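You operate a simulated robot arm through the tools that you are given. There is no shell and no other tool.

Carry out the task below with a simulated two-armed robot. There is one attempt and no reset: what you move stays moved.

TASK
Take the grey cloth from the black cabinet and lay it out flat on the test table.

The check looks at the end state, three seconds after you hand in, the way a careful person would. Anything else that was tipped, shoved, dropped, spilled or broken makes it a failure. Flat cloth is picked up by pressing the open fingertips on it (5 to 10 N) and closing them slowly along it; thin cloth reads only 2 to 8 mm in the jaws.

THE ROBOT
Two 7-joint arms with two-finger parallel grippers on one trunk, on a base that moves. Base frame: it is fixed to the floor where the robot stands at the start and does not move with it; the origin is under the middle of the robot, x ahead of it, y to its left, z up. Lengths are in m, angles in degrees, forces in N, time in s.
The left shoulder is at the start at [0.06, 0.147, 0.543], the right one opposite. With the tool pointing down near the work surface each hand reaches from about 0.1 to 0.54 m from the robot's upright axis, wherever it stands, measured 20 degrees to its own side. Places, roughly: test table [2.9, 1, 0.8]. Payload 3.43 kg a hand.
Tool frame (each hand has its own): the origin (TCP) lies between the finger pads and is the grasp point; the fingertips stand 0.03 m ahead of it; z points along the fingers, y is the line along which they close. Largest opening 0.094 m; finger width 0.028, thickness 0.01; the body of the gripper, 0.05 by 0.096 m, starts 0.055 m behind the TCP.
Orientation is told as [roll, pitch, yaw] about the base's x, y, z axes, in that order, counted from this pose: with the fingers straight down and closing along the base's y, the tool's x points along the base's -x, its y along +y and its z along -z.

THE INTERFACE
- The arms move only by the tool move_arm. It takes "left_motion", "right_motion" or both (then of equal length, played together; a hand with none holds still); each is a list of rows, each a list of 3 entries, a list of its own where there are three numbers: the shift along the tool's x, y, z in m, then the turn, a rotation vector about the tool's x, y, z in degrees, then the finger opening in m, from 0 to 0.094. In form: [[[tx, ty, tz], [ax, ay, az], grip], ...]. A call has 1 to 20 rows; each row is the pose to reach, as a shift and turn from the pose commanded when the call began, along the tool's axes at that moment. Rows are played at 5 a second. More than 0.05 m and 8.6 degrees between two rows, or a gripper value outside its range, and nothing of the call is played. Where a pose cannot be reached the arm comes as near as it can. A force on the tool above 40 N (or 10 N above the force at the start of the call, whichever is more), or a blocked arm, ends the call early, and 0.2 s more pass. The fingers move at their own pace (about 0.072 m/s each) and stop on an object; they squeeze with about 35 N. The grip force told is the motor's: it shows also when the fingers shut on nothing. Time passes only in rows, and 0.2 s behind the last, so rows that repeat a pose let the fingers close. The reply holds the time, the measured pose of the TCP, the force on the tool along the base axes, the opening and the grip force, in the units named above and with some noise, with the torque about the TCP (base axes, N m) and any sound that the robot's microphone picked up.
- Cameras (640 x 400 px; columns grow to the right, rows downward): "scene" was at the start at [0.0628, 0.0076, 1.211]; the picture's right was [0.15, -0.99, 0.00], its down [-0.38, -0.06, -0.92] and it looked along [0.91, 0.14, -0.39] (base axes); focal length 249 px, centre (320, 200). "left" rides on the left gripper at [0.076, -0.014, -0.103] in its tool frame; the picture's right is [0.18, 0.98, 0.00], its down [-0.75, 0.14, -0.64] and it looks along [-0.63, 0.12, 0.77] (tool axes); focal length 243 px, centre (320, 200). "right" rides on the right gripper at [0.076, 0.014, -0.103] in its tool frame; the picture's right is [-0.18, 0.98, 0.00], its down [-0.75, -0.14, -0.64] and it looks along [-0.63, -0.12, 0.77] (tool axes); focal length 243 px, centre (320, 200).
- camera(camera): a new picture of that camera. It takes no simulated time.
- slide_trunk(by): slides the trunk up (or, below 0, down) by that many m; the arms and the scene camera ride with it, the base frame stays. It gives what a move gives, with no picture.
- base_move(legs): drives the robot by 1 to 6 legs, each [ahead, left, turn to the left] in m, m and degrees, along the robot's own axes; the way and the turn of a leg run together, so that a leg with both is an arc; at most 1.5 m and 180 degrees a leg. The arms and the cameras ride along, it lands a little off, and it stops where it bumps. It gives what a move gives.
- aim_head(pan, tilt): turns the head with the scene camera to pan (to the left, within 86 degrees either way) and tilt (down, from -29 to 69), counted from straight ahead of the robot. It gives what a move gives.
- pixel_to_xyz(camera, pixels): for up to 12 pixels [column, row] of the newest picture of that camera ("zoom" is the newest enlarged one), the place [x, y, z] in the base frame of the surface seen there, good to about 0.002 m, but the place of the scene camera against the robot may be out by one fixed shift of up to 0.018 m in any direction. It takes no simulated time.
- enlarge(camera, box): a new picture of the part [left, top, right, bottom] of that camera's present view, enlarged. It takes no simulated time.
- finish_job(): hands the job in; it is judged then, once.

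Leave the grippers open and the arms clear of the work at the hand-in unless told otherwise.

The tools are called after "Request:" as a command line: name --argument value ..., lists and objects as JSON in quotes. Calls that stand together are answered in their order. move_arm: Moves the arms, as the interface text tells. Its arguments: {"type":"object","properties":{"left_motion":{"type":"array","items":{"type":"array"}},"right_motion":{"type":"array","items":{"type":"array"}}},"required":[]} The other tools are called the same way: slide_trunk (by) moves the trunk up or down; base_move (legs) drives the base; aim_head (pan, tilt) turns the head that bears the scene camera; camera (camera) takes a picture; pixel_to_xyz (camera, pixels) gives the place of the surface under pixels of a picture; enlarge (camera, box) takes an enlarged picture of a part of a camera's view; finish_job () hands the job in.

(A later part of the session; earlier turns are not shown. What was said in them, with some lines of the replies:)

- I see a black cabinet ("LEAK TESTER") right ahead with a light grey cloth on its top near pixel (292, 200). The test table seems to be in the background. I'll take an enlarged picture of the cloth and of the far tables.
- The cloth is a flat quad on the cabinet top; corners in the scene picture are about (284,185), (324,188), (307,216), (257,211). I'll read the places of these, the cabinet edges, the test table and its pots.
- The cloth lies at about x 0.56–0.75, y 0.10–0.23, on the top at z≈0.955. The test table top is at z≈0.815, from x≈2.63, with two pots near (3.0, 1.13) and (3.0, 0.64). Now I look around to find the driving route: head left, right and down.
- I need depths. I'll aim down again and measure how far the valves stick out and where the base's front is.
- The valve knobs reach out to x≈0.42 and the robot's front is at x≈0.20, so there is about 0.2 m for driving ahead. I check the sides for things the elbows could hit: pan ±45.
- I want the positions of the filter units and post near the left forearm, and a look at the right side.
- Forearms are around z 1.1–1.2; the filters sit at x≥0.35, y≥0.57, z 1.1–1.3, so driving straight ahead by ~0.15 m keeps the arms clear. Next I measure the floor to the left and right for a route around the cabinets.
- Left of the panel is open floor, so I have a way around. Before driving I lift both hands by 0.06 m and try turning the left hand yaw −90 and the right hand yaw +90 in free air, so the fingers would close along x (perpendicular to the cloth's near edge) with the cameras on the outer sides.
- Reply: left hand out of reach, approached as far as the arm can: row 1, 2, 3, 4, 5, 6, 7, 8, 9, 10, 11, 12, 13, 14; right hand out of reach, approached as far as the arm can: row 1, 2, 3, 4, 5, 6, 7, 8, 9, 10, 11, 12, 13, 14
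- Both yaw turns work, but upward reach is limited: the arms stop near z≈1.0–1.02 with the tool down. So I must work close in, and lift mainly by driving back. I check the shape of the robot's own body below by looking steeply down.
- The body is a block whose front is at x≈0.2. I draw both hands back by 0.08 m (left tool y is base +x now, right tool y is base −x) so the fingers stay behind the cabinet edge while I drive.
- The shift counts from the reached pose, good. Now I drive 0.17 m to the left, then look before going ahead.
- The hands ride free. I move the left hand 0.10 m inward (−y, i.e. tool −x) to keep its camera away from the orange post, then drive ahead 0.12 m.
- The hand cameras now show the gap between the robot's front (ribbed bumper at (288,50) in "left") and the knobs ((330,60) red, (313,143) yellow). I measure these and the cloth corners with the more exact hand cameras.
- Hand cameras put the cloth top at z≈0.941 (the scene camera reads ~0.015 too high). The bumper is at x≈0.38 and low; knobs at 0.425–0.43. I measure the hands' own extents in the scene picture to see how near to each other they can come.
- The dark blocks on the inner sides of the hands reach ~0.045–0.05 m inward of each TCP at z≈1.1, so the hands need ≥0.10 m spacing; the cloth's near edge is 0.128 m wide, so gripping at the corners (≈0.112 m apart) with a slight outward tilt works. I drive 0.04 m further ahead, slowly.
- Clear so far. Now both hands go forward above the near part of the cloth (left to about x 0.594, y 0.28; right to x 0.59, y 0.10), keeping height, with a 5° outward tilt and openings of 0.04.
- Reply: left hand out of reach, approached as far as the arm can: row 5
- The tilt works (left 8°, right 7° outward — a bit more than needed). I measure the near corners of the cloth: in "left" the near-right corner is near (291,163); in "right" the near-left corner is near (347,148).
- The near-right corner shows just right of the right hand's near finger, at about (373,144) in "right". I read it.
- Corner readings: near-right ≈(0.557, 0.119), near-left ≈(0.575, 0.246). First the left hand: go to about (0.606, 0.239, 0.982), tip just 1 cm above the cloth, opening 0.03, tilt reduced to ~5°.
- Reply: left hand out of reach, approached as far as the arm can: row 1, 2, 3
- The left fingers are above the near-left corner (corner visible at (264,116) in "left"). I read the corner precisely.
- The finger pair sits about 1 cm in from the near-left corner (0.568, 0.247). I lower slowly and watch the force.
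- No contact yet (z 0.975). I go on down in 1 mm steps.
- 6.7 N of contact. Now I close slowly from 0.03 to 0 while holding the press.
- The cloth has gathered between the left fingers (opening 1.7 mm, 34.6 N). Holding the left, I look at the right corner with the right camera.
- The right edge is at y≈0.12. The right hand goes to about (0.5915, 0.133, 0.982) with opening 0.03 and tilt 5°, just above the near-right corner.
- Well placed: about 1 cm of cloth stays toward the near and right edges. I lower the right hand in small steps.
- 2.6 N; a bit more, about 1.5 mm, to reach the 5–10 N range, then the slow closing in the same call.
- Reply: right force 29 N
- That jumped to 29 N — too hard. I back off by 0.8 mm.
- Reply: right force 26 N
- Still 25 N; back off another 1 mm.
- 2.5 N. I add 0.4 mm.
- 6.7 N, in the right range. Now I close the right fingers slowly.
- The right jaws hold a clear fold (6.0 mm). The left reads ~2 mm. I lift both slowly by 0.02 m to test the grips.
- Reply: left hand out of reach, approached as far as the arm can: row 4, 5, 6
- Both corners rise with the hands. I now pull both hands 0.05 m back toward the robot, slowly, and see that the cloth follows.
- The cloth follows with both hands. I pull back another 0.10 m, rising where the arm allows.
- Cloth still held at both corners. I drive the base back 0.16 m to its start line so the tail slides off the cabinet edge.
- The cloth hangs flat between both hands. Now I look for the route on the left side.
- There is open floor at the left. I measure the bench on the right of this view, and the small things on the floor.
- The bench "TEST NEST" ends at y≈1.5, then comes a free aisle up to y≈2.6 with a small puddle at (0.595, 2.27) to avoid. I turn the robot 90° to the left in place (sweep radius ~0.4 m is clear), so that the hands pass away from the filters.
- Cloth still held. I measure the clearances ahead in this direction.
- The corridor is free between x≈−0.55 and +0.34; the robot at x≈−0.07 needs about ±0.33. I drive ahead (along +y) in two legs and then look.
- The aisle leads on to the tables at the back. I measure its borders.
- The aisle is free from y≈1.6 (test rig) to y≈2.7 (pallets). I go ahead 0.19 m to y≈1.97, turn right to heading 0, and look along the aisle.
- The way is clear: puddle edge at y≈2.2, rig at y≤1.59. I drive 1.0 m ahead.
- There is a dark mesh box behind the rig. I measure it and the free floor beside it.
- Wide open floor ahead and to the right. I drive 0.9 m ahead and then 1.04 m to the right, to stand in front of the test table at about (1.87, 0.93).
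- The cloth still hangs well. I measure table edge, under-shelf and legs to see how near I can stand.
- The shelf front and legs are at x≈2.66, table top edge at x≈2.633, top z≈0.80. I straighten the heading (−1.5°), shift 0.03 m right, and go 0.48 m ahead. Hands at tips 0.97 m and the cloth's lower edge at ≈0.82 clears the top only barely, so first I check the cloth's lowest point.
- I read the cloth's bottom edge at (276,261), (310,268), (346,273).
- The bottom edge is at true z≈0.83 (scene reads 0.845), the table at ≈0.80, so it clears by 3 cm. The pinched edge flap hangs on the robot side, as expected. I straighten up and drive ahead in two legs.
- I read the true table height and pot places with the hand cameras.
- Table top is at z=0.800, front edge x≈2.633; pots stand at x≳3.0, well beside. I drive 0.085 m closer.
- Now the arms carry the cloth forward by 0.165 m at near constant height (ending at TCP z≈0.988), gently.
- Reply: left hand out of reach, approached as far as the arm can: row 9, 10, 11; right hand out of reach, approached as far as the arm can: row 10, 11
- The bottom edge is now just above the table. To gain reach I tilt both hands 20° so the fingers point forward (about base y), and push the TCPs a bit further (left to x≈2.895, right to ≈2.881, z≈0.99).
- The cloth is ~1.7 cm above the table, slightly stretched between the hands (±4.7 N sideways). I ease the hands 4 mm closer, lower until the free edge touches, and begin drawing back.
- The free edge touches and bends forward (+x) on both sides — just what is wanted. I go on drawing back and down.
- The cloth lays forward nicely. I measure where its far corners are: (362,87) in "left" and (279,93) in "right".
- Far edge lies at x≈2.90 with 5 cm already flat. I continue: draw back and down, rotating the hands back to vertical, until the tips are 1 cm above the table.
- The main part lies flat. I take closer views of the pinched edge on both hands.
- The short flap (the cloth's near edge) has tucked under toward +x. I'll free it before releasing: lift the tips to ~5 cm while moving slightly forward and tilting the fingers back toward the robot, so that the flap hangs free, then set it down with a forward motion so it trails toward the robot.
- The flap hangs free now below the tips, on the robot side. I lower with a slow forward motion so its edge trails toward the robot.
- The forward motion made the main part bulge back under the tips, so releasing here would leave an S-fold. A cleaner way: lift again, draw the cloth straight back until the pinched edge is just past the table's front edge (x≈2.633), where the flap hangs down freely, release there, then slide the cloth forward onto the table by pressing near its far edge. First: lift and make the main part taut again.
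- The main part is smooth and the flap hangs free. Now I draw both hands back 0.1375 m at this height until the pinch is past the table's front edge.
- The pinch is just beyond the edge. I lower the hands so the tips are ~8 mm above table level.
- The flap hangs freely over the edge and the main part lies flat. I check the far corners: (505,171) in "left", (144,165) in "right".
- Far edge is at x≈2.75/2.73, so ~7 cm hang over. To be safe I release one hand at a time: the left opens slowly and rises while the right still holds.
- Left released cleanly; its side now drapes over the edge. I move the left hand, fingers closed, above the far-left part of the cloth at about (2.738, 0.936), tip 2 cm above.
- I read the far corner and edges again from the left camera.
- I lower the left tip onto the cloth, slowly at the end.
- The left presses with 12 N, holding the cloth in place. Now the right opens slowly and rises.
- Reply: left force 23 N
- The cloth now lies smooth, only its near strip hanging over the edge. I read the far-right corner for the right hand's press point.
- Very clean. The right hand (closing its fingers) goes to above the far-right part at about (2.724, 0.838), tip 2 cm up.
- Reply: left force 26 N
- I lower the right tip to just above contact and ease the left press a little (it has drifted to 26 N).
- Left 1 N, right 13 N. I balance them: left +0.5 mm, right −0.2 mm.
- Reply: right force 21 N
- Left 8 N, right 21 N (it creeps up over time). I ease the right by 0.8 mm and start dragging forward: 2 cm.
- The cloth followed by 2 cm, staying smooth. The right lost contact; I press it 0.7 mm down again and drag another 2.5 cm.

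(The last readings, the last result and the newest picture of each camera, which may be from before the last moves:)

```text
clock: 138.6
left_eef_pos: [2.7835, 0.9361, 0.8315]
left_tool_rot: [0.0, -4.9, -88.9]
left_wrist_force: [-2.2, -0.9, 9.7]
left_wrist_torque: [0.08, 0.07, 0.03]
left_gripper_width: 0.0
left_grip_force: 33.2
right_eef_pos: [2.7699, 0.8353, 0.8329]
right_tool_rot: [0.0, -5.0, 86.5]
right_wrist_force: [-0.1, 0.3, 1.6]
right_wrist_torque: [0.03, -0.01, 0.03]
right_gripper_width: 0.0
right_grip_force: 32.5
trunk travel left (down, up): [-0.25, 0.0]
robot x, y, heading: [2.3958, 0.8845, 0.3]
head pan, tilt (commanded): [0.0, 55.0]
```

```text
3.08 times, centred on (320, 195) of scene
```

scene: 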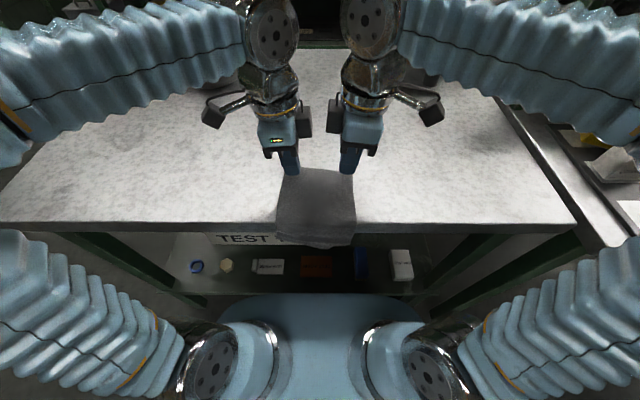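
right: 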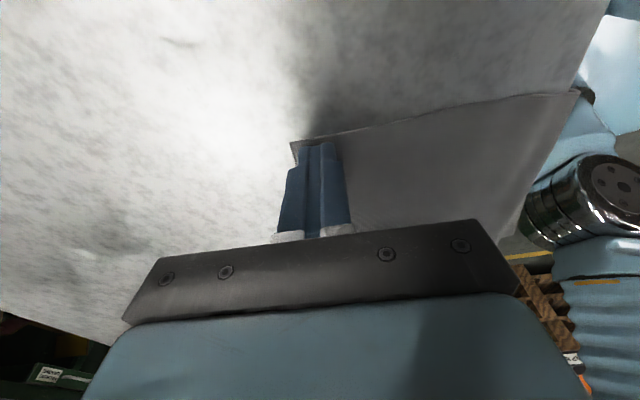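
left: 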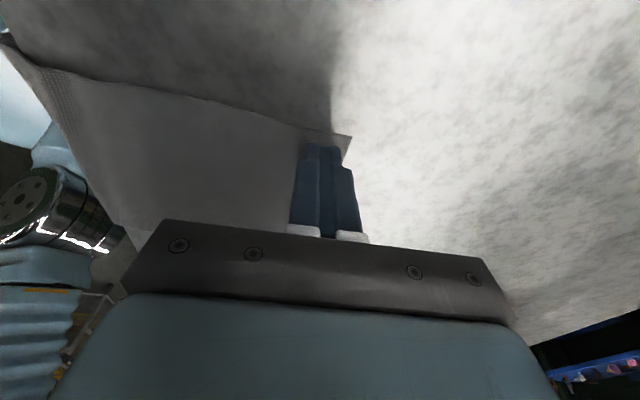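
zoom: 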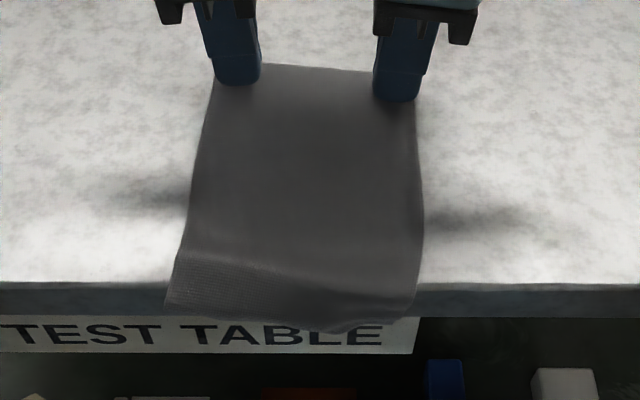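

Works well. I continue 2.5 cm more with the right pressed slightly more (+0.4 mm).

Request:
move_arm --left_motion '[[[0, 0, 0], [0, 0, 0], 0.0], [[-0.0001, 0.006, 0], [0, 0, 0], 0.0], [[-0.0003, 0.013, 0], [0, 0, 0], 0.0], [[-0.0004, 0.02, 0], [0, 0, 0], 0.0], [[-0.0005, 0.025, 0], [0, 0, 0], 0.0]]' --right_motion '[[[0, 0, 0.0004], [0, 0, 0], 0.0], [[-0.0004, -0.006, 0.0004], [0, 0, 0], 0.0], [[-0.0008, -0.013, 0.0004], [0, 0, 0], 0.0], [[-0.0012, -0.02, 0.0004], [0, 0, 0], 0.0], [[-0.0015, -0.025, 0.0004], [0, 0, 0], 0.0]]'

Request:
camera --camera "right"

Request:
camera --camera "left"

Request:
enlarge --camera "scene" --box '[220, 130, 420, 260]'

```text
clock: 139.8
left_eef_pos: [2.8087, 0.9361, 0.832]
left_tool_rot: [0.0, -4.9, -88.9]
left_wrist_force: [0.3, -1.2, 2.9]
left_wrist_torque: [0.05, 0.03, 0.02]
left_gripper_width: 0.0
left_grip_force: 32.5
right_eef_pos: [2.7958, 0.8376, 0.8321]
right_tool_rot: [0.1, -4.8, 86.5]
right_wrist_force: [-0.9, -0.1, 1.4]
right_wrist_torque: [-0.01, 0.01, 0.0]
right_gripper_width: 0.0
right_grip_force: 32.8
trunk travel left (down, up): [-0.25, 0.0]
robot x, y, heading: [2.3878, 0.883, 0.4]
head pan, tilt (commanded): [0.0, 55.0]
```

```text
taken
```

right: 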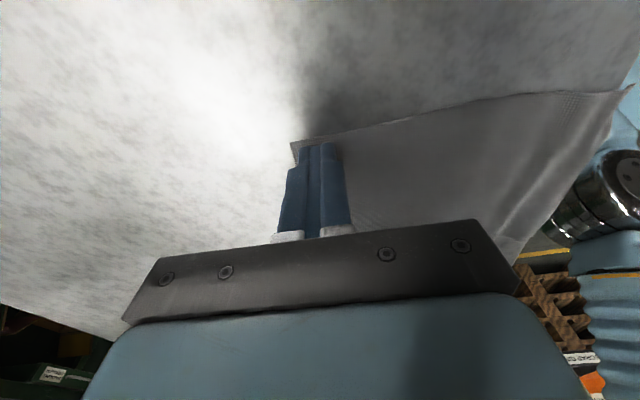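

```text
taken
```

left: 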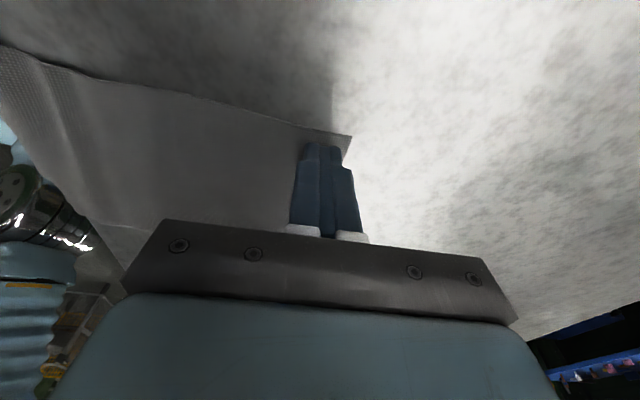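

```text
3.08 times, centred on (320, 195) of scene
```

zoom: 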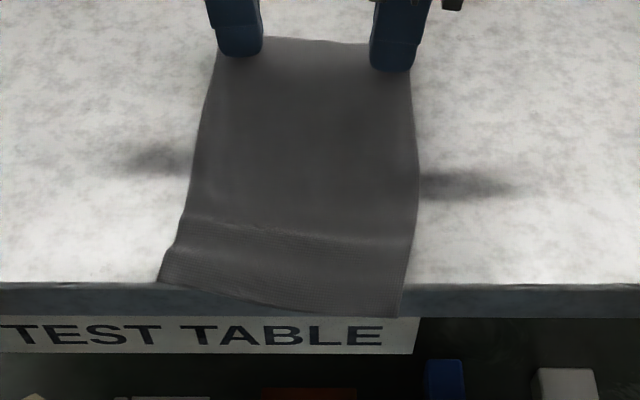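

The near edge is almost up on the table. Both forces are low (3 N, 1.4 N), so I press 0.4 mm more and drag another 2.5 cm.

Request:
move_arm --left_motion '[[[0, 0, 0.0004], [0, 0, 0], 0.0], [[-0.0001, 0.006, 0.0004], [0, 0, 0], 0.0], [[-0.0003, 0.013, 0.0004], [0, 0, 0], 0.0], [[-0.0004, 0.02, 0.0004], [0, 0, 0], 0.0], [[-0.0005, 0.025, 0.0004], [0, 0, 0], 0.0]]' --right_motion '[[[0, 0, 0.0004], [0, 0, 0], 0.0], [[-0.0004, -0.006, 0.0004], [0, 0, 0], 0.0], [[-0.0008, -0.013, 0.0004], [0, 0, 0], 0.0], [[-0.0012, -0.02, 0.0004], [0, 0, 0], 0.0], [[-0.0015, -0.025, 0.0004], [0, 0, 0], 0.0]]'

Request:
camera --camera "left"

Request:
enlarge --camera "scene" --box '[220, 130, 420, 260]'

```text
clock: 140.9
left_eef_pos: [2.8316, 0.9348, 0.8323]
left_tool_rot: [0.1, -4.9, -88.8]
left_wrist_force: [-2.0, 0.3, 9.4]
left_wrist_torque: [0.07, 0.09, 0.02]
left_gripper_width: 0.0
left_grip_force: 32.9
right_eef_pos: [2.8205, 0.8376, 0.8327]
right_tool_rot: [-0.1, -5.0, 86.5]
right_wrist_force: [-1.3, 1.2, 6.3]
right_wrist_torque: [-0.04, 0.07, -0.01]
right_gripper_width: 0.0
right_grip_force: 33.6
trunk travel left (down, up): [-0.25, 0.0]
robot x, y, heading: [2.3886, 0.8847, 0.4]
head pan, tilt (commanded): [0.0, 55.0]
```

```text
taken
```

left: 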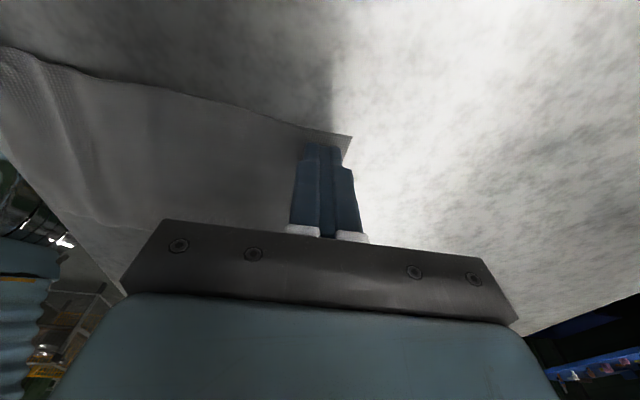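

```text
3.08 times, centred on (320, 195) of scene
```

zoom: 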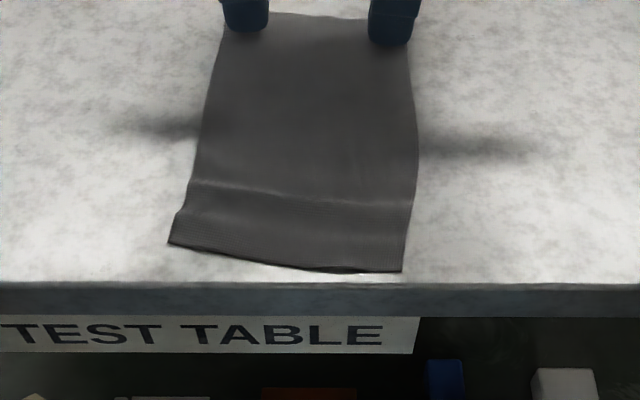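

The whole cloth is on the table now. I drag 3 cm more for margin from the edge.

Request:
move_arm --left_motion '[[[-0.0001, 0.006, 0], [0, 0, 0], 0.0], [[-0.0003, 0.013, 0], [0, 0, 0], 0.0], [[-0.0004, 0.02, 0], [0, 0, 0], 0.0], [[-0.0005, 0.026, 0], [0, 0, 0], 0.0], [[-0.0006, 0.03, 0], [0, 0, 0], 0.0]]' --right_motion '[[[-0.0004, -0.006, 0], [0, 0, 0], 0.0], [[-0.0008, -0.013, 0], [0, 0, 0], 0.0], [[-0.0012, -0.02, 0], [0, 0, 0], 0.0], [[-0.0016, -0.026, 0], [0, 0, 0], 0.0], [[-0.0018, -0.03, 0], [0, 0, 0], 0.0]]'

Request:
enlarge --camera "scene" --box '[220, 110, 420, 250]'

```text
clock: 142.2
left_eef_pos: [2.8627, 0.9363, 0.8326]
left_tool_rot: [0.1, -4.8, -88.9]
left_wrist_force: [-3.4, 0.4, 12.2]
left_wrist_torque: [0.17, 0.09, 0.06]
left_gripper_width: 0.0
left_grip_force: 33.4
right_eef_pos: [2.8508, 0.836, 0.833]
right_tool_rot: [-0.2, -5.1, 86.4]
right_wrist_force: [-0.2, -0.1, 0.4]
right_wrist_torque: [0.0, 0.01, 0.0]
right_gripper_width: 0.0002
right_grip_force: 33.3
trunk travel left (down, up): [-0.25, 0.0]
robot x, y, heading: [2.3903, 0.8872, 0.4]
head pan, tilt (commanded): [0.0, 55.0]
```

```text
2.86 times, centred on (320, 180) of scene
```

zoom: 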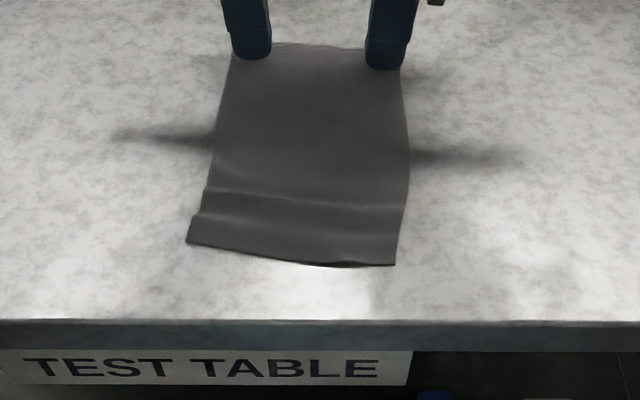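

Now I lift both hands straight up by 5 cm and look at the result.

Request:
move_arm --left_motion '[[[0, 0, -0.01], [0, 0, 0], 0.0], [[0, 0, -0.025], [0, 0, 0], 0.0], [[0, 0, -0.05], [0, 0, 0], 0.0], [[0, 0, -0.05], [0, 0, 0], 0.0]]' --right_motion '[[[0, 0, -0.01], [0, 0, 0], 0.0], [[0, 0, -0.025], [0, 0, 0], 0.0], [[0, 0, -0.05], [0, 0, 0], 0.0], [[0, 0, -0.05], [0, 0, 0], 0.0]]'

Request:
camera --camera "scene"

Request:
camera --camera "left"

Request:
camera --camera "right"

Request:
enlarge --camera "scene" --box '[240, 110, 400, 220]'

```text
clock: 143.2
left_eef_pos: [2.8643, 0.941, 0.88]
left_tool_rot: [0.1, -4.9, -89.0]
left_wrist_force: [0.4, 0.3, 0.5]
left_wrist_torque: [0.01, -0.02, 0.0]
left_gripper_width: 0.0001
left_grip_force: 32.6
right_eef_pos: [2.8489, 0.8346, 0.884]
right_tool_rot: [0.0, -5.0, 86.5]
right_wrist_force: [0.4, -0.2, 0.9]
right_wrist_torque: [0.03, -0.06, -0.01]
right_gripper_width: 0.0
right_grip_force: 32.8
trunk travel left (down, up): [-0.25, 0.0]
robot x, y, heading: [2.396, 0.8843, 0.6]
head pan, tilt (commanded): [0.0, 55.0]
```

```text
taken
```

scene: 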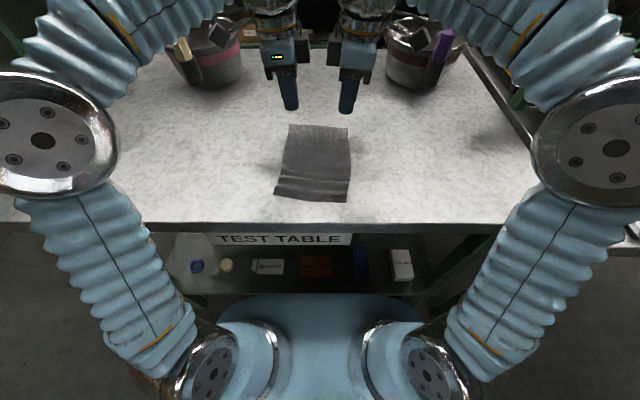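

```text
taken
```

left: 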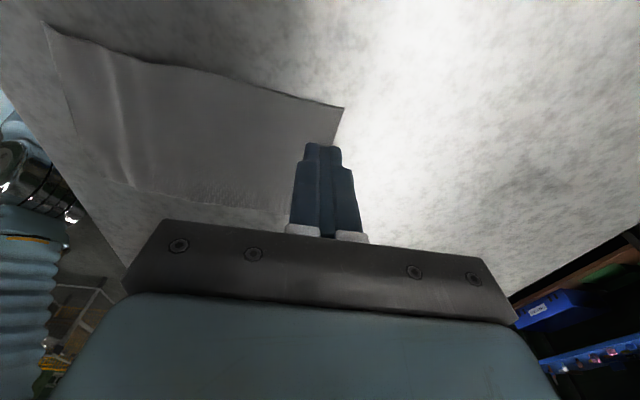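

```text
taken
```

right: 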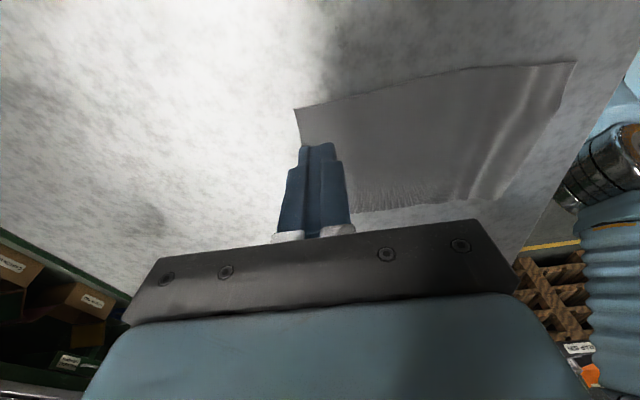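

```text
3.64 times, centred on (320, 165) of scene
```

zoom: 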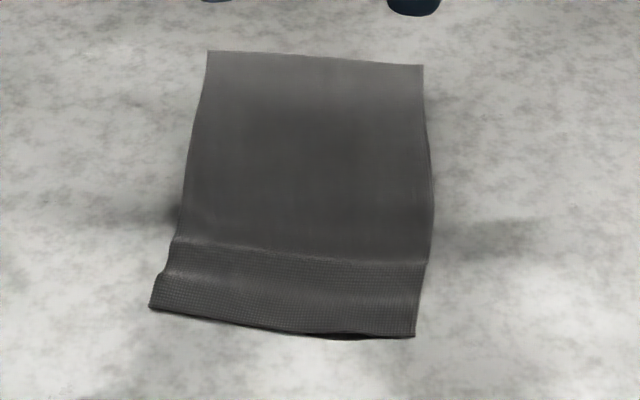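

The cloth is spread on the table with small waves near its near edge. I measure heights over it.

Request:
pixel_to_xyz --camera "left" --pixels '[[50, 28], [65, 70], [80, 130], [85, 60], [105, 90], [118, 80], [130, 120], [115, 140], [150, 120], [200, 120], [250, 150], [300, 120]]'

Request:
pixel_to_xyz --camera "right" --pixels '[[570, 66], [550, 110], [530, 160], [535, 90], [505, 130], [520, 130], [490, 165], [470, 150], [450, 130], [400, 130], [350, 140], [305, 115]]'

Request:
pixel_to_xyz --camera "zoom" --pixels '[[155, 303], [240, 318], [330, 330], [410, 332], [170, 275], [290, 290], [410, 300], [180, 245], [300, 255], [420, 262], [210, 55], [420, 70]]'

```text
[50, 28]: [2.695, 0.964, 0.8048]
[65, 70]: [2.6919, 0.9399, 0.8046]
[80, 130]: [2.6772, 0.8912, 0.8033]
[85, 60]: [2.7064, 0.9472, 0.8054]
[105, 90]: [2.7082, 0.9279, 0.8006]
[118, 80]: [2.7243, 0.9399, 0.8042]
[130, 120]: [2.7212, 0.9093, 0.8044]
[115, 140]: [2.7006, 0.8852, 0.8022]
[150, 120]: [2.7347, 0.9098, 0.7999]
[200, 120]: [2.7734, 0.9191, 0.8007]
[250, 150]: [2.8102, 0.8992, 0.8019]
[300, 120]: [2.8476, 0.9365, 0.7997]
```

```text
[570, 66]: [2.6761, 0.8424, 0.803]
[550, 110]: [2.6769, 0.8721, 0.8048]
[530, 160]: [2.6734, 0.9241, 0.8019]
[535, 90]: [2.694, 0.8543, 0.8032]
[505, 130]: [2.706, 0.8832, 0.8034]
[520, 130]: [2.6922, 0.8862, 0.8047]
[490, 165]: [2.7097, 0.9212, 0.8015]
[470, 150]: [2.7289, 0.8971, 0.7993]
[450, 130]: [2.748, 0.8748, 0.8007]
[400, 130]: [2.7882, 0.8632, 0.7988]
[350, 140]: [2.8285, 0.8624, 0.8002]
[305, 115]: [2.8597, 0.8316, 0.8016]
```

```text
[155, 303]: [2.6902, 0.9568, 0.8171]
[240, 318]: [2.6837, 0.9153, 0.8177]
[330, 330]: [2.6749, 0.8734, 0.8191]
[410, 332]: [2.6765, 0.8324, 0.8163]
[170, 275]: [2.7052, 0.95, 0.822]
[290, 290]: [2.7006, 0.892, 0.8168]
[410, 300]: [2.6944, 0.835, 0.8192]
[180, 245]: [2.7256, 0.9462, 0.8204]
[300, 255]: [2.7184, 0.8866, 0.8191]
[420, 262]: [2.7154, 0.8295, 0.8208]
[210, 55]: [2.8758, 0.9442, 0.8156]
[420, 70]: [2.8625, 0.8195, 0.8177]
```

All points lie within about 5 mm of the table; only small waves remain near the near edge. I'll smooth these: bring both closed fingertips above the two near corners (left ≈(2.700, 0.944), right ≈(2.686, 0.846)), 2 cm up, then press lightly and draw back a few millimetres.

Request:
move_arm --left_motion '[[[0.0022, -0.04, -0.0001], [0, 0, 0], 0.0], [[0.0043, -0.0799, -0.0002], [0, 0, 0], 0.0], [[0.0065, -0.1199, -0.0004], [0, 0, 0], 0.0], [[0.0087, -0.1642, -0.0005], [0, 0, 0], 0.0], [[0.01, -0.1642, 0.0145], [0, 0, 0], 0.0], [[0.0113, -0.1642, 0.0294], [0, 0, 0], 0.0], [[0.0113, -0.1642, 0.0294], [0, 0, 0], 0.0]]' --right_motion '[[[0.0002, 0.0401, 0], [0, 0, 0], 0.0], [[0.0005, 0.0801, 0], [0, 0, 0], 0.0], [[0.0007, 0.1202, 0], [0, 0, 0], 0.0], [[0.0011, 0.1631, -0.0001], [0, 0, 0], 0.0], [[0.0026, 0.1631, 0.0168], [0, 0, 0], 0.0], [[0.0041, 0.1631, 0.0338], [0, 0, 0], 0.0], [[0.0041, 0.1631, 0.0338], [0, 0, 0], 0.0]]'

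Request:
camera --camera "left"

Request:
camera --camera "right"

```text
clock: 144.8
left_eef_pos: [2.699, 0.9433, 0.8522]
left_tool_rot: [0.0, -4.9, -88.9]
left_wrist_force: [-0.3, 0.1, 0.1]
left_wrist_torque: [0.02, 0.0, -0.01]
left_gripper_width: 0.0
left_grip_force: 32.7
right_eef_pos: [2.6873, 0.8413, 0.8481]
right_tool_rot: [0.1, -5.0, 86.4]
right_wrist_force: [-0.4, -0.5, 0.3]
right_wrist_torque: [0.02, -0.01, -0.02]
right_gripper_width: 0.0
right_grip_force: 32.8
trunk travel left (down, up): [-0.25, 0.0]
robot x, y, heading: [2.3944, 0.8813, 0.2]
head pan, tilt (commanded): [0.0, 55.0]
```

```text
taken
```

left: 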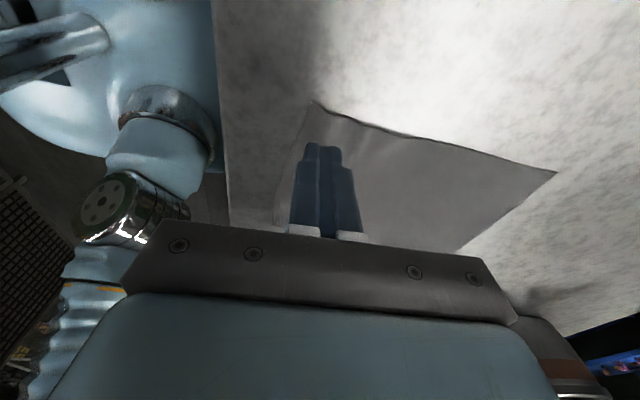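

```text
taken
```

right: 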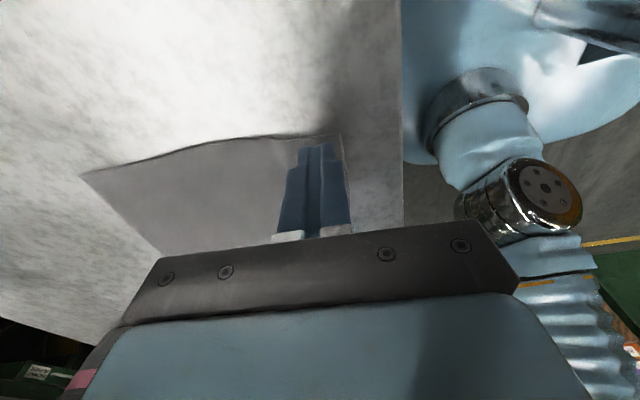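

I read the near corners (≈(317,107) in "left", ≈(337,138) in "right") before pressing.

Request:
pixel_to_xyz --camera "left" --pixels '[[317, 107], [303, 140], [340, 118], [360, 130], [295, 170], [550, 172]]'

Request:
pixel_to_xyz --camera "right" --pixels '[[337, 139], [345, 165], [310, 140], [285, 145], [348, 190], [90, 176]]'

```text
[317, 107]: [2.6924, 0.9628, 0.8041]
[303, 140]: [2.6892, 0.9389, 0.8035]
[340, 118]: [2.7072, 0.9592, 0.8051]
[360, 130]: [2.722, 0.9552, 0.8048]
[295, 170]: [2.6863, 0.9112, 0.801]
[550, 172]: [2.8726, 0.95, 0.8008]
```

```text
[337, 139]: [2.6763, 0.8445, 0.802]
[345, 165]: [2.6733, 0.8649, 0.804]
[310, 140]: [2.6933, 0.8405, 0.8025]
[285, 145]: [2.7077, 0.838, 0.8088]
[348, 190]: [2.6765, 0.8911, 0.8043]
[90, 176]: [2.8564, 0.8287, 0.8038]
```

There is a small wave (~8 mm) at the right side, so smoothing is worth it. I shift both hands 6 mm toward +y to sit on the cloth corners and lower to near contact.

Request:
move_arm --left_motion '[[[0.006, 0, 0], [0, 0, 0], 0.0], [[0.0065, 0, 0.008], [0, 0, 0], 0.0], [[0.007, 0, 0.0145], [0, 0, 0], 0.0], [[0.0075, 0, 0.0175], [0, 0, 0], 0.0], [[0.0075, 0, 0.0175], [0, 0, 0], 0.0]]' --right_motion '[[[-0.006, 0, 0], [0, 0, 0], 0.0], [[-0.006, 0, 0.005], [0, 0, 0], 0.0], [[-0.0055, 0, 0.0105], [0, 0, 0], 0.0], [[-0.005, 0, 0.0135], [0, 0, 0], 0.0], [[-0.005, 0, 0.0135], [0, 0, 0], 0.0]]'

```text
clock: 145.9
left_eef_pos: [2.6998, 0.9503, 0.8343]
left_tool_rot: [0.0, -4.9, -88.9]
left_wrist_force: [-0.1, -0.4, -0.2]
left_wrist_torque: [-0.01, -0.01, 0.02]
left_gripper_width: 0.0
left_grip_force: 33.3
right_eef_pos: [2.6868, 0.8471, 0.8344]
right_tool_rot: [0.0, -4.9, 86.6]
right_wrist_force: [0.4, 0.3, 0.4]
right_wrist_torque: [-0.02, 0.03, 0.03]
right_gripper_width: 0.0
right_grip_force: 32.8
trunk travel left (down, up): [-0.25, 0.0]
robot x, y, heading: [2.3887, 0.8833, 0.1]
head pan, tilt (commanded): [0.0, 55.0]
```

Just above contact. I press down 2 mm on both.

Request:
move_arm --left_motion '[[[0, 0, 0.001], [0, 0, 0], 0.0], [[0, 0, 0.0018], [0, 0, 0], 0.0], [[0, 0, 0.0022], [0, 0, 0], 0.0]]' --right_motion '[[[0, 0, 0.001], [0, 0, 0], 0.0], [[0, 0, 0.0018], [0, 0, 0], 0.0], [[0, 0, 0.0022], [0, 0, 0], 0.0]]'

```text
clock: 146.8
left_eef_pos: [2.6987, 0.951, 0.8325]
left_tool_rot: [0.2, -5.0, -88.9]
left_wrist_force: [3.7, -3.7, 19.8]
left_wrist_torque: [0.09, -0.08, 0.01]
left_gripper_width: 0.0003
left_grip_force: 32.8
right_eef_pos: [2.6872, 0.8474, 0.8337]
right_tool_rot: [-0.1, -5.1, 86.5]
right_wrist_force: [0.0, 0.4, 0.1]
right_wrist_torque: [-0.01, 0.02, 0.0]
right_gripper_width: 0.0001
right_grip_force: 32.5
trunk travel left (down, up): [-0.25, 0.0]
robot x, y, heading: [2.3942, 0.8823, 0.3]
head pan, tilt (commanded): [0.0, 55.0]
```

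Left 20 N, right none. Left up 0.6 mm, right down 0.9 mm.

Request:
move_arm --left_motion '[[[0, 0, -0.0004], [0, 0, 0], 0.0], [[0, 0, -0.0007], [0, 0, 0], 0.0]]' --right_motion '[[[0, 0, 0.0005], [0, 0, 0], 0.0], [[0, 0, 0.0009], [0, 0, 0], 0.0]]'

```text
clock: 147.3
left_eef_pos: [2.698, 0.9535, 0.8316]
left_tool_rot: [0.0, -4.9, -89.0]
left_wrist_force: [4.0, -3.8, 26.0]
left_wrist_torque: [0.15, -0.13, -0.06]
left_gripper_width: 0.0
left_grip_force: 33.2
right_eef_pos: [2.6879, 0.8474, 0.8321]
right_tool_rot: [-0.1, -5.1, 86.5]
right_wrist_force: [1.0, 1.4, 6.0]
right_wrist_torque: [-0.04, -0.03, 0.02]
right_gripper_width: 0.0
right_grip_force: 32.9
trunk travel left (down, up): [-0.25, 0.0]
robot x, y, heading: [2.3948, 0.8871, 0.2]
head pan, tilt (commanded): [0.0, 55.0]
```

Right 6 N; left 26 N → raise it 0.8 mm while drawing both back by 7 mm.

Request:
move_arm --left_motion '[[[0, 0, -0.0008], [0, 0, 0], 0.0], [[0, -0.002, -0.0008], [0, 0, 0], 0.0], [[0, -0.0045, -0.0008], [0, 0, 0], 0.0], [[0, -0.007, -0.0008], [0, 0, 0], 0.0], [[0, -0.007, -0.0008], [0, 0, 0], 0.0]]' --right_motion '[[[0, 0, 0], [0, 0, 0], 0.0], [[0, 0.002, 0], [0, 0, 0], 0.0], [[0, 0.0045, 0], [0, 0, 0], 0.0], [[0, 0.007, 0], [0, 0, 0], 0.0], [[0, 0.007, 0], [0, 0, 0], 0.0]]'

Request:
enlarge --camera "left" --box '[260, 80, 580, 250]'

Request:
enlarge --camera "right" --box '[70, 100, 370, 260]'

```text
clock: 148.6
left_eef_pos: [2.6922, 0.9512, 0.8332]
left_tool_rot: [-0.1, -4.8, -88.9]
left_wrist_force: [2.2, 0.1, 6.1]
left_wrist_torque: [0.1, -0.08, -0.01]
left_gripper_width: 0.0
left_grip_force: 32.8
right_eef_pos: [2.6815, 0.8485, 0.832]
right_tool_rot: [-0.2, -5.0, 86.5]
right_wrist_force: [5.3, -1.0, 23.7]
right_wrist_torque: [-0.25, -0.21, 0.06]
right_gripper_width: 0.0
right_grip_force: 33.1
trunk travel left (down, up): [-0.25, 0.0]
robot x, y, heading: [2.3921, 0.8837, 0.0]
head pan, tilt (commanded): [0.0, 55.0]
```

```text
2.00 times, centred on (420, 165) of left
```

zoom: 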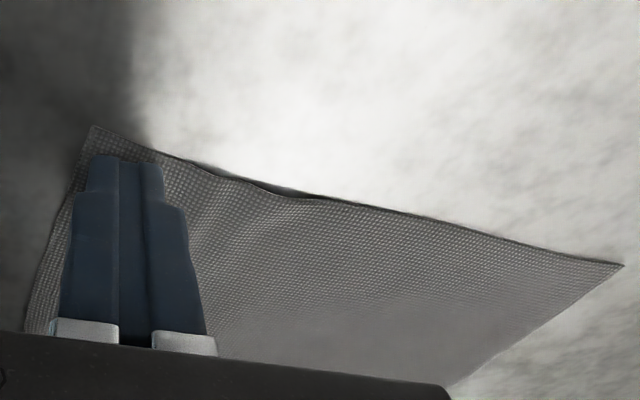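

```text
2.13 times, centred on (220, 180) of right
```

zoom: 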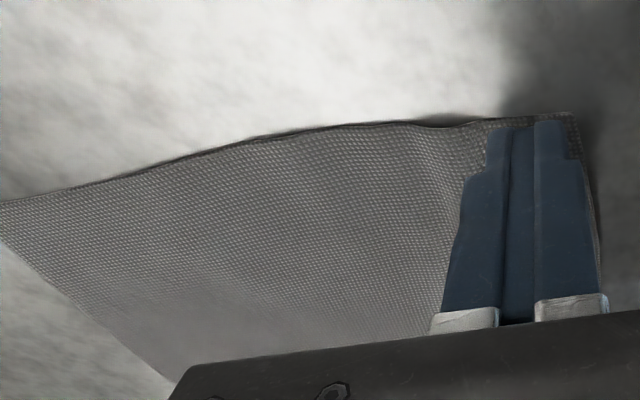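

Smoother already. I draw back another 7 mm (right eased by 0.5 mm).

Request:
move_arm --left_motion '[[[0, 0, 0], [0, 0, 0], 0.0], [[0, -0.002, 0], [0, 0, 0], 0.0], [[0, -0.0045, 0], [0, 0, 0], 0.0], [[0, -0.007, 0], [0, 0, 0], 0.0], [[0, -0.007, 0], [0, 0, 0], 0.0]]' --right_motion '[[[0, 0, -0.0005], [0, 0, 0], 0.0], [[0, 0.002, -0.0005], [0, 0, 0], 0.0], [[0, 0.0045, -0.0005], [0, 0, 0], 0.0], [[0, 0.007, -0.0005], [0, 0, 0], 0.0], [[0, 0.007, -0.0005], [0, 0, 0], 0.0]]'

Request:
enlarge --camera "left" --box '[260, 80, 580, 250]'

Request:
enlarge --camera "right" --box '[70, 100, 370, 260]'

```text
clock: 149.8
left_eef_pos: [2.6853, 0.9523, 0.8334]
left_tool_rot: [0.0, -4.9, -88.9]
left_wrist_force: [3.0, 0.9, 9.6]
left_wrist_torque: [0.13, -0.1, -0.02]
left_gripper_width: 0.0
left_grip_force: 33.3
right_eef_pos: [2.673, 0.8497, 0.8322]
right_tool_rot: [-0.1, -5.0, 86.5]
right_wrist_force: [3.5, -1.7, 20.0]
right_wrist_torque: [-0.22, -0.15, 0.05]
right_gripper_width: 0.0
right_grip_force: 32.9
trunk travel left (down, up): [-0.25, 0.0]
robot x, y, heading: [2.3899, 0.8843, 0.2]
head pan, tilt (commanded): [0.0, 55.0]
```

```text
2.00 times, centred on (420, 165) of left
```

zoom: 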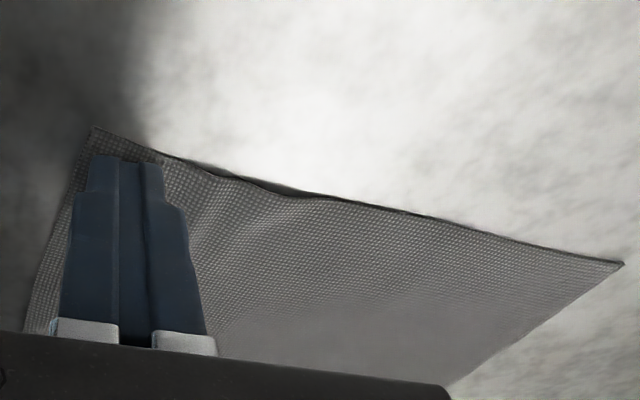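

```text
2.13 times, centred on (220, 180) of right
```

zoom: 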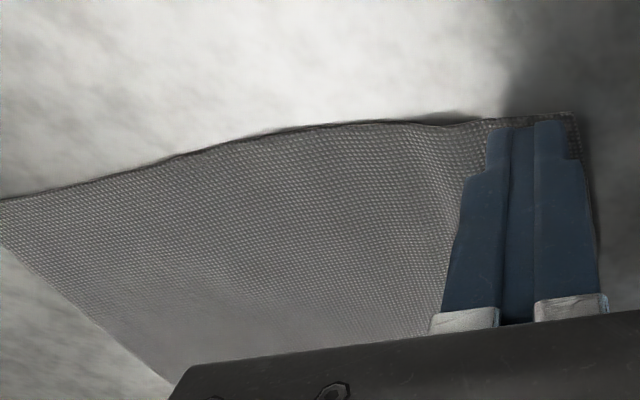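

The cloth now slides as a whole; only a faint wave is left. I lift both hands 6 cm and measure the heights again.

Request:
move_arm --left_motion '[[[0, 0, -0.005], [0, 0, 0], 0.0], [[0, 0, -0.015], [0, 0, 0], 0.0], [[0, 0, -0.035], [0, 0, 0], 0.0], [[0, 0, -0.06], [0, 0, 0], 0.0], [[0, 0, -0.06], [0, 0, 0], 0.0]]' --right_motion '[[[0, 0, -0.005], [0, 0, 0], 0.0], [[0, 0, -0.015], [0, 0, 0], 0.0], [[0, 0, -0.035], [0, 0, 0], 0.0], [[0, 0, -0.06], [0, 0, 0], 0.0], [[0, 0, -0.06], [0, 0, 0], 0.0]]'

Request:
camera --camera "left"

Request:
camera --camera "right"

Request:
enlarge --camera "scene" --box '[240, 110, 400, 220]'

```text
clock: 150.9
left_eef_pos: [2.6837, 0.9558, 0.8927]
left_tool_rot: [0.1, -4.9, -88.9]
left_wrist_force: [0.1, -0.8, 0.1]
left_wrist_torque: [0.03, 0.02, 0.0]
left_gripper_width: 0.0001
left_grip_force: 32.8
right_eef_pos: [2.6733, 0.8438, 0.892]
right_tool_rot: [0.0, -4.9, 86.4]
right_wrist_force: [0.6, 0.3, -0.3]
right_wrist_torque: [0.0, -0.02, 0.02]
right_gripper_width: 0.0003
right_grip_force: 32.5
trunk travel left (down, up): [-0.25, 0.0]
robot x, y, heading: [2.3907, 0.8837, 0.4]
head pan, tilt (commanded): [0.0, 55.0]
```

```text
taken
```

left: 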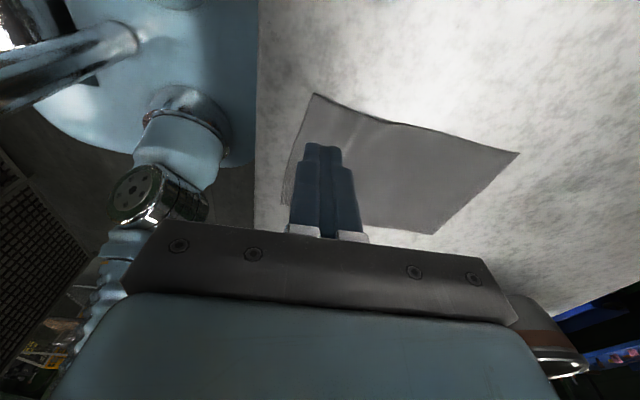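

```text
taken
```

right: 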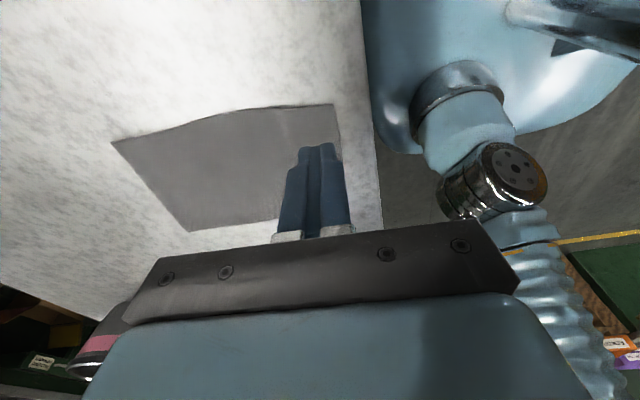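

```text
3.64 times, centred on (320, 165) of scene
```

zoom: 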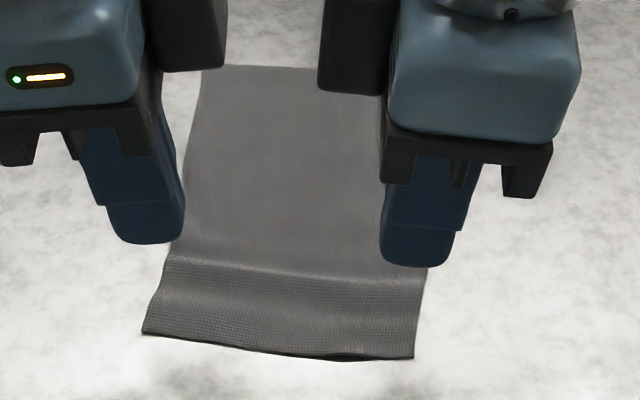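

I measure the remaining wave.

Request:
pixel_to_xyz --camera "left" --pixels '[[316, 97], [330, 112], [345, 120], [360, 125], [375, 128], [390, 130], [410, 135], [440, 150], [300, 150], [370, 160], [380, 190], [510, 155]]'

Request:
pixel_to_xyz --camera "right" --pixels '[[330, 108], [320, 115], [310, 115], [300, 116], [290, 118], [280, 118], [270, 120], [250, 130], [337, 140], [290, 140], [270, 150], [120, 145]]'

```text
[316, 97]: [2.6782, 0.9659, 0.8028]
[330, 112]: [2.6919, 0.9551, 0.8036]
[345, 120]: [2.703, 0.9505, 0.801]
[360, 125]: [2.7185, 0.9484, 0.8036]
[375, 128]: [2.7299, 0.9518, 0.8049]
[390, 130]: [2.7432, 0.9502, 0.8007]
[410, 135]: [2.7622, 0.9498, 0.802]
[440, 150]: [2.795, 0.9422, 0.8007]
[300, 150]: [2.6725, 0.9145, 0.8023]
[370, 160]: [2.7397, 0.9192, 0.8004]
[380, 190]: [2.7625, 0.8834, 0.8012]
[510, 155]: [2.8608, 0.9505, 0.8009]
```

```text
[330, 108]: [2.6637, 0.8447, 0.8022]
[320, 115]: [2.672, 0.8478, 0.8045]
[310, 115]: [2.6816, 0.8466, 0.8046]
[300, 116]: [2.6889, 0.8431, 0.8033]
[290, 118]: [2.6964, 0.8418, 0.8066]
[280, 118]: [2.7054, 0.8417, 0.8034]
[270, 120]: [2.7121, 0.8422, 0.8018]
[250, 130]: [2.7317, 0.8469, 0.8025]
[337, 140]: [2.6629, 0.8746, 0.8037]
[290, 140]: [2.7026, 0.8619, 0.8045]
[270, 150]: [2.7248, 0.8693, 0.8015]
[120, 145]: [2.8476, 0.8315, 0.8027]
```

The cloth is flat to within ~5 mm, spans x 2.66–2.86, y 0.83–0.97, fully on the table (edge at 2.633). I raise both hands by 0.08 m and open the grippers there.

Request:
move_arm --left_motion '[[[0, 0, -0.03], [0, 0, 0], 0.0], [[0, 0, -0.06], [0, 0, 0], 0.0], [[0, 0, -0.08], [0, 0, 0], 0.03], [[0, 0, -0.08], [0, 0, 0], 0.06], [[0, 0, -0.08], [0, 0, 0], 0.094], [[0, 0, -0.08], [0, 0, 0], 0.094]]' --right_motion '[[[0, 0, -0.03], [0, 0, 0], 0.0], [[0, 0, -0.06], [0, 0, 0], 0.0], [[0, 0, -0.08], [0, 0, 0], 0.03], [[0, 0, -0.08], [0, 0, 0], 0.06], [[0, 0, -0.08], [0, 0, 0], 0.094], [[0, 0, -0.08], [0, 0, 0], 0.094]]'

Request:
camera --camera "scene"

```text
clock: 152.3
left_eef_pos: [2.685, 0.9606, 0.9706]
left_tool_rot: [-0.1, -4.8, -88.9]
left_wrist_force: [1.0, -0.5, 0.7]
left_wrist_torque: [-0.04, 0.02, 0.0]
left_gripper_width: 0.094
left_grip_force: 0.1
right_eef_pos: [2.6724, 0.8387, 0.9724]
right_tool_rot: [0.0, -5.0, 86.6]
right_wrist_force: [0.3, -1.5, 0.3]
right_wrist_torque: [0.0, -0.02, 0.01]
right_gripper_width: 0.0938
right_grip_force: 0.0
trunk travel left (down, up): [-0.25, 0.0]
robot x, y, heading: [2.3909, 0.8821, 0.3]
head pan, tilt (commanded): [0.0, 55.0]
```

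```text
taken
```

scene: 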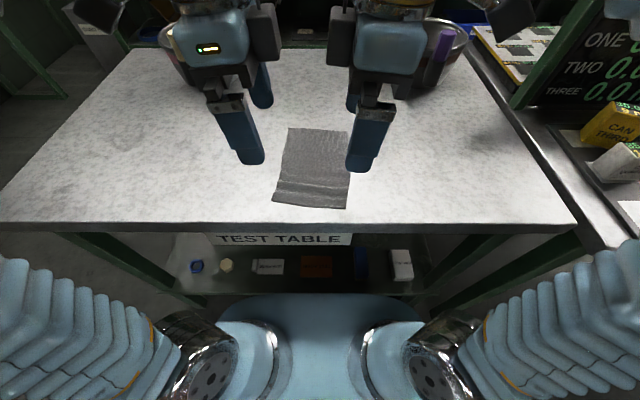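

The cloth lies spread out below the open, raised hands. I drive the base 0.35 m straight back to get the arms clear of the table.

Request:
base_move --legs '[[-0.35, 0, 0]]'

Request:
aim_head --pan 0 --tilt 35

Request:
camera --camera "scene"

Request:
enlarge --camera "scene" --box '[200, 100, 440, 240]'

```text
clock: 154.6
left_eef_pos: [2.3297, 0.961, 0.9711]
left_tool_rot: [0.0, -4.9, -88.5]
left_wrist_force: [0.4, 1.1, 0.3]
left_wrist_torque: [0.0, -0.01, 0.01]
left_gripper_width: 0.0939
left_grip_force: 0.0
right_eef_pos: [2.3192, 0.8361, 0.9714]
right_tool_rot: [0.0, -4.9, 86.9]
right_wrist_force: [-0.2, 0.0, -0.1]
right_wrist_torque: [0.0, 0.06, 0.0]
right_gripper_width: 0.0942
right_grip_force: 0.0
trunk travel left (down, up): [-0.25, 0.0]
robot x, y, heading: [2.0385, 0.8758, 1.0]
head pan, tilt (commanded): [0.0, 55.0]
```

```text
clock: 155.5
left_eef_pos: [2.3299, 0.9597, 0.9713]
left_tool_rot: [-0.1, -4.8, -88.5]
left_wrist_force: [0.0, 0.7, 0.3]
left_wrist_torque: [0.0, 0.0, 0.0]
left_gripper_width: 0.094
left_grip_force: 0.0
right_eef_pos: [2.3187, 0.8368, 0.9727]
right_tool_rot: [0.0, -4.9, 86.8]
right_wrist_force: [0.3, 0.2, -0.1]
right_wrist_torque: [0.0, 0.0, -0.01]
right_gripper_width: 0.094
right_grip_force: 0.0
trunk travel left (down, up): [-0.25, 0.0]
robot x, y, heading: [2.0407, 0.8766, 0.6]
head pan, tilt (commanded): [0.0, 35.0]
```

```text
taken
```

scene: 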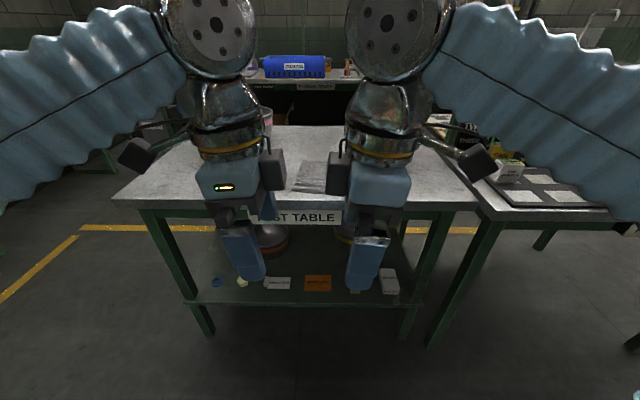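

```text
2.67 times, centred on (320, 170) of scene
```

zoom: 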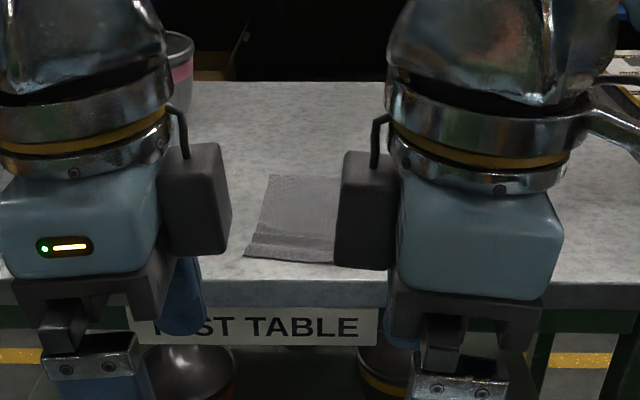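

The cloth lies flat on the test table, and the pots and shelf things are where they were. Both grippers are open and the arms are clear of the table, so I hand the job in.

Request:
finish_job

```text
The job is handed in.
```

The grey cloth is off the black cabinet and laid out flat on the test table, and the job is handed in. The check's result has not come back.

- **Flatness:** the cloth lies within about 5–7 mm of the table top everywhere I measured. A faint wave remains near the edge closest to the robot.
- **Position:** it sits wholly on the table, about 3 cm in from the front edge and clear of the two pots.
- **Surroundings:** the final pictures show nothing shoved or tipped near the table, and the base reported no bumps. I did not go back to look at the cabinet or the route afterwards.
- **Robot:** both grippers are open, and the base is backed off about 0.35 m, so the arms are clear of the table.

The first lay-down left the near edge tucked under. I drew the cloth back over the table's front edge, let go, and slid it forward again by pressing near the far edge. A last light press and pull evened out most of the waves.
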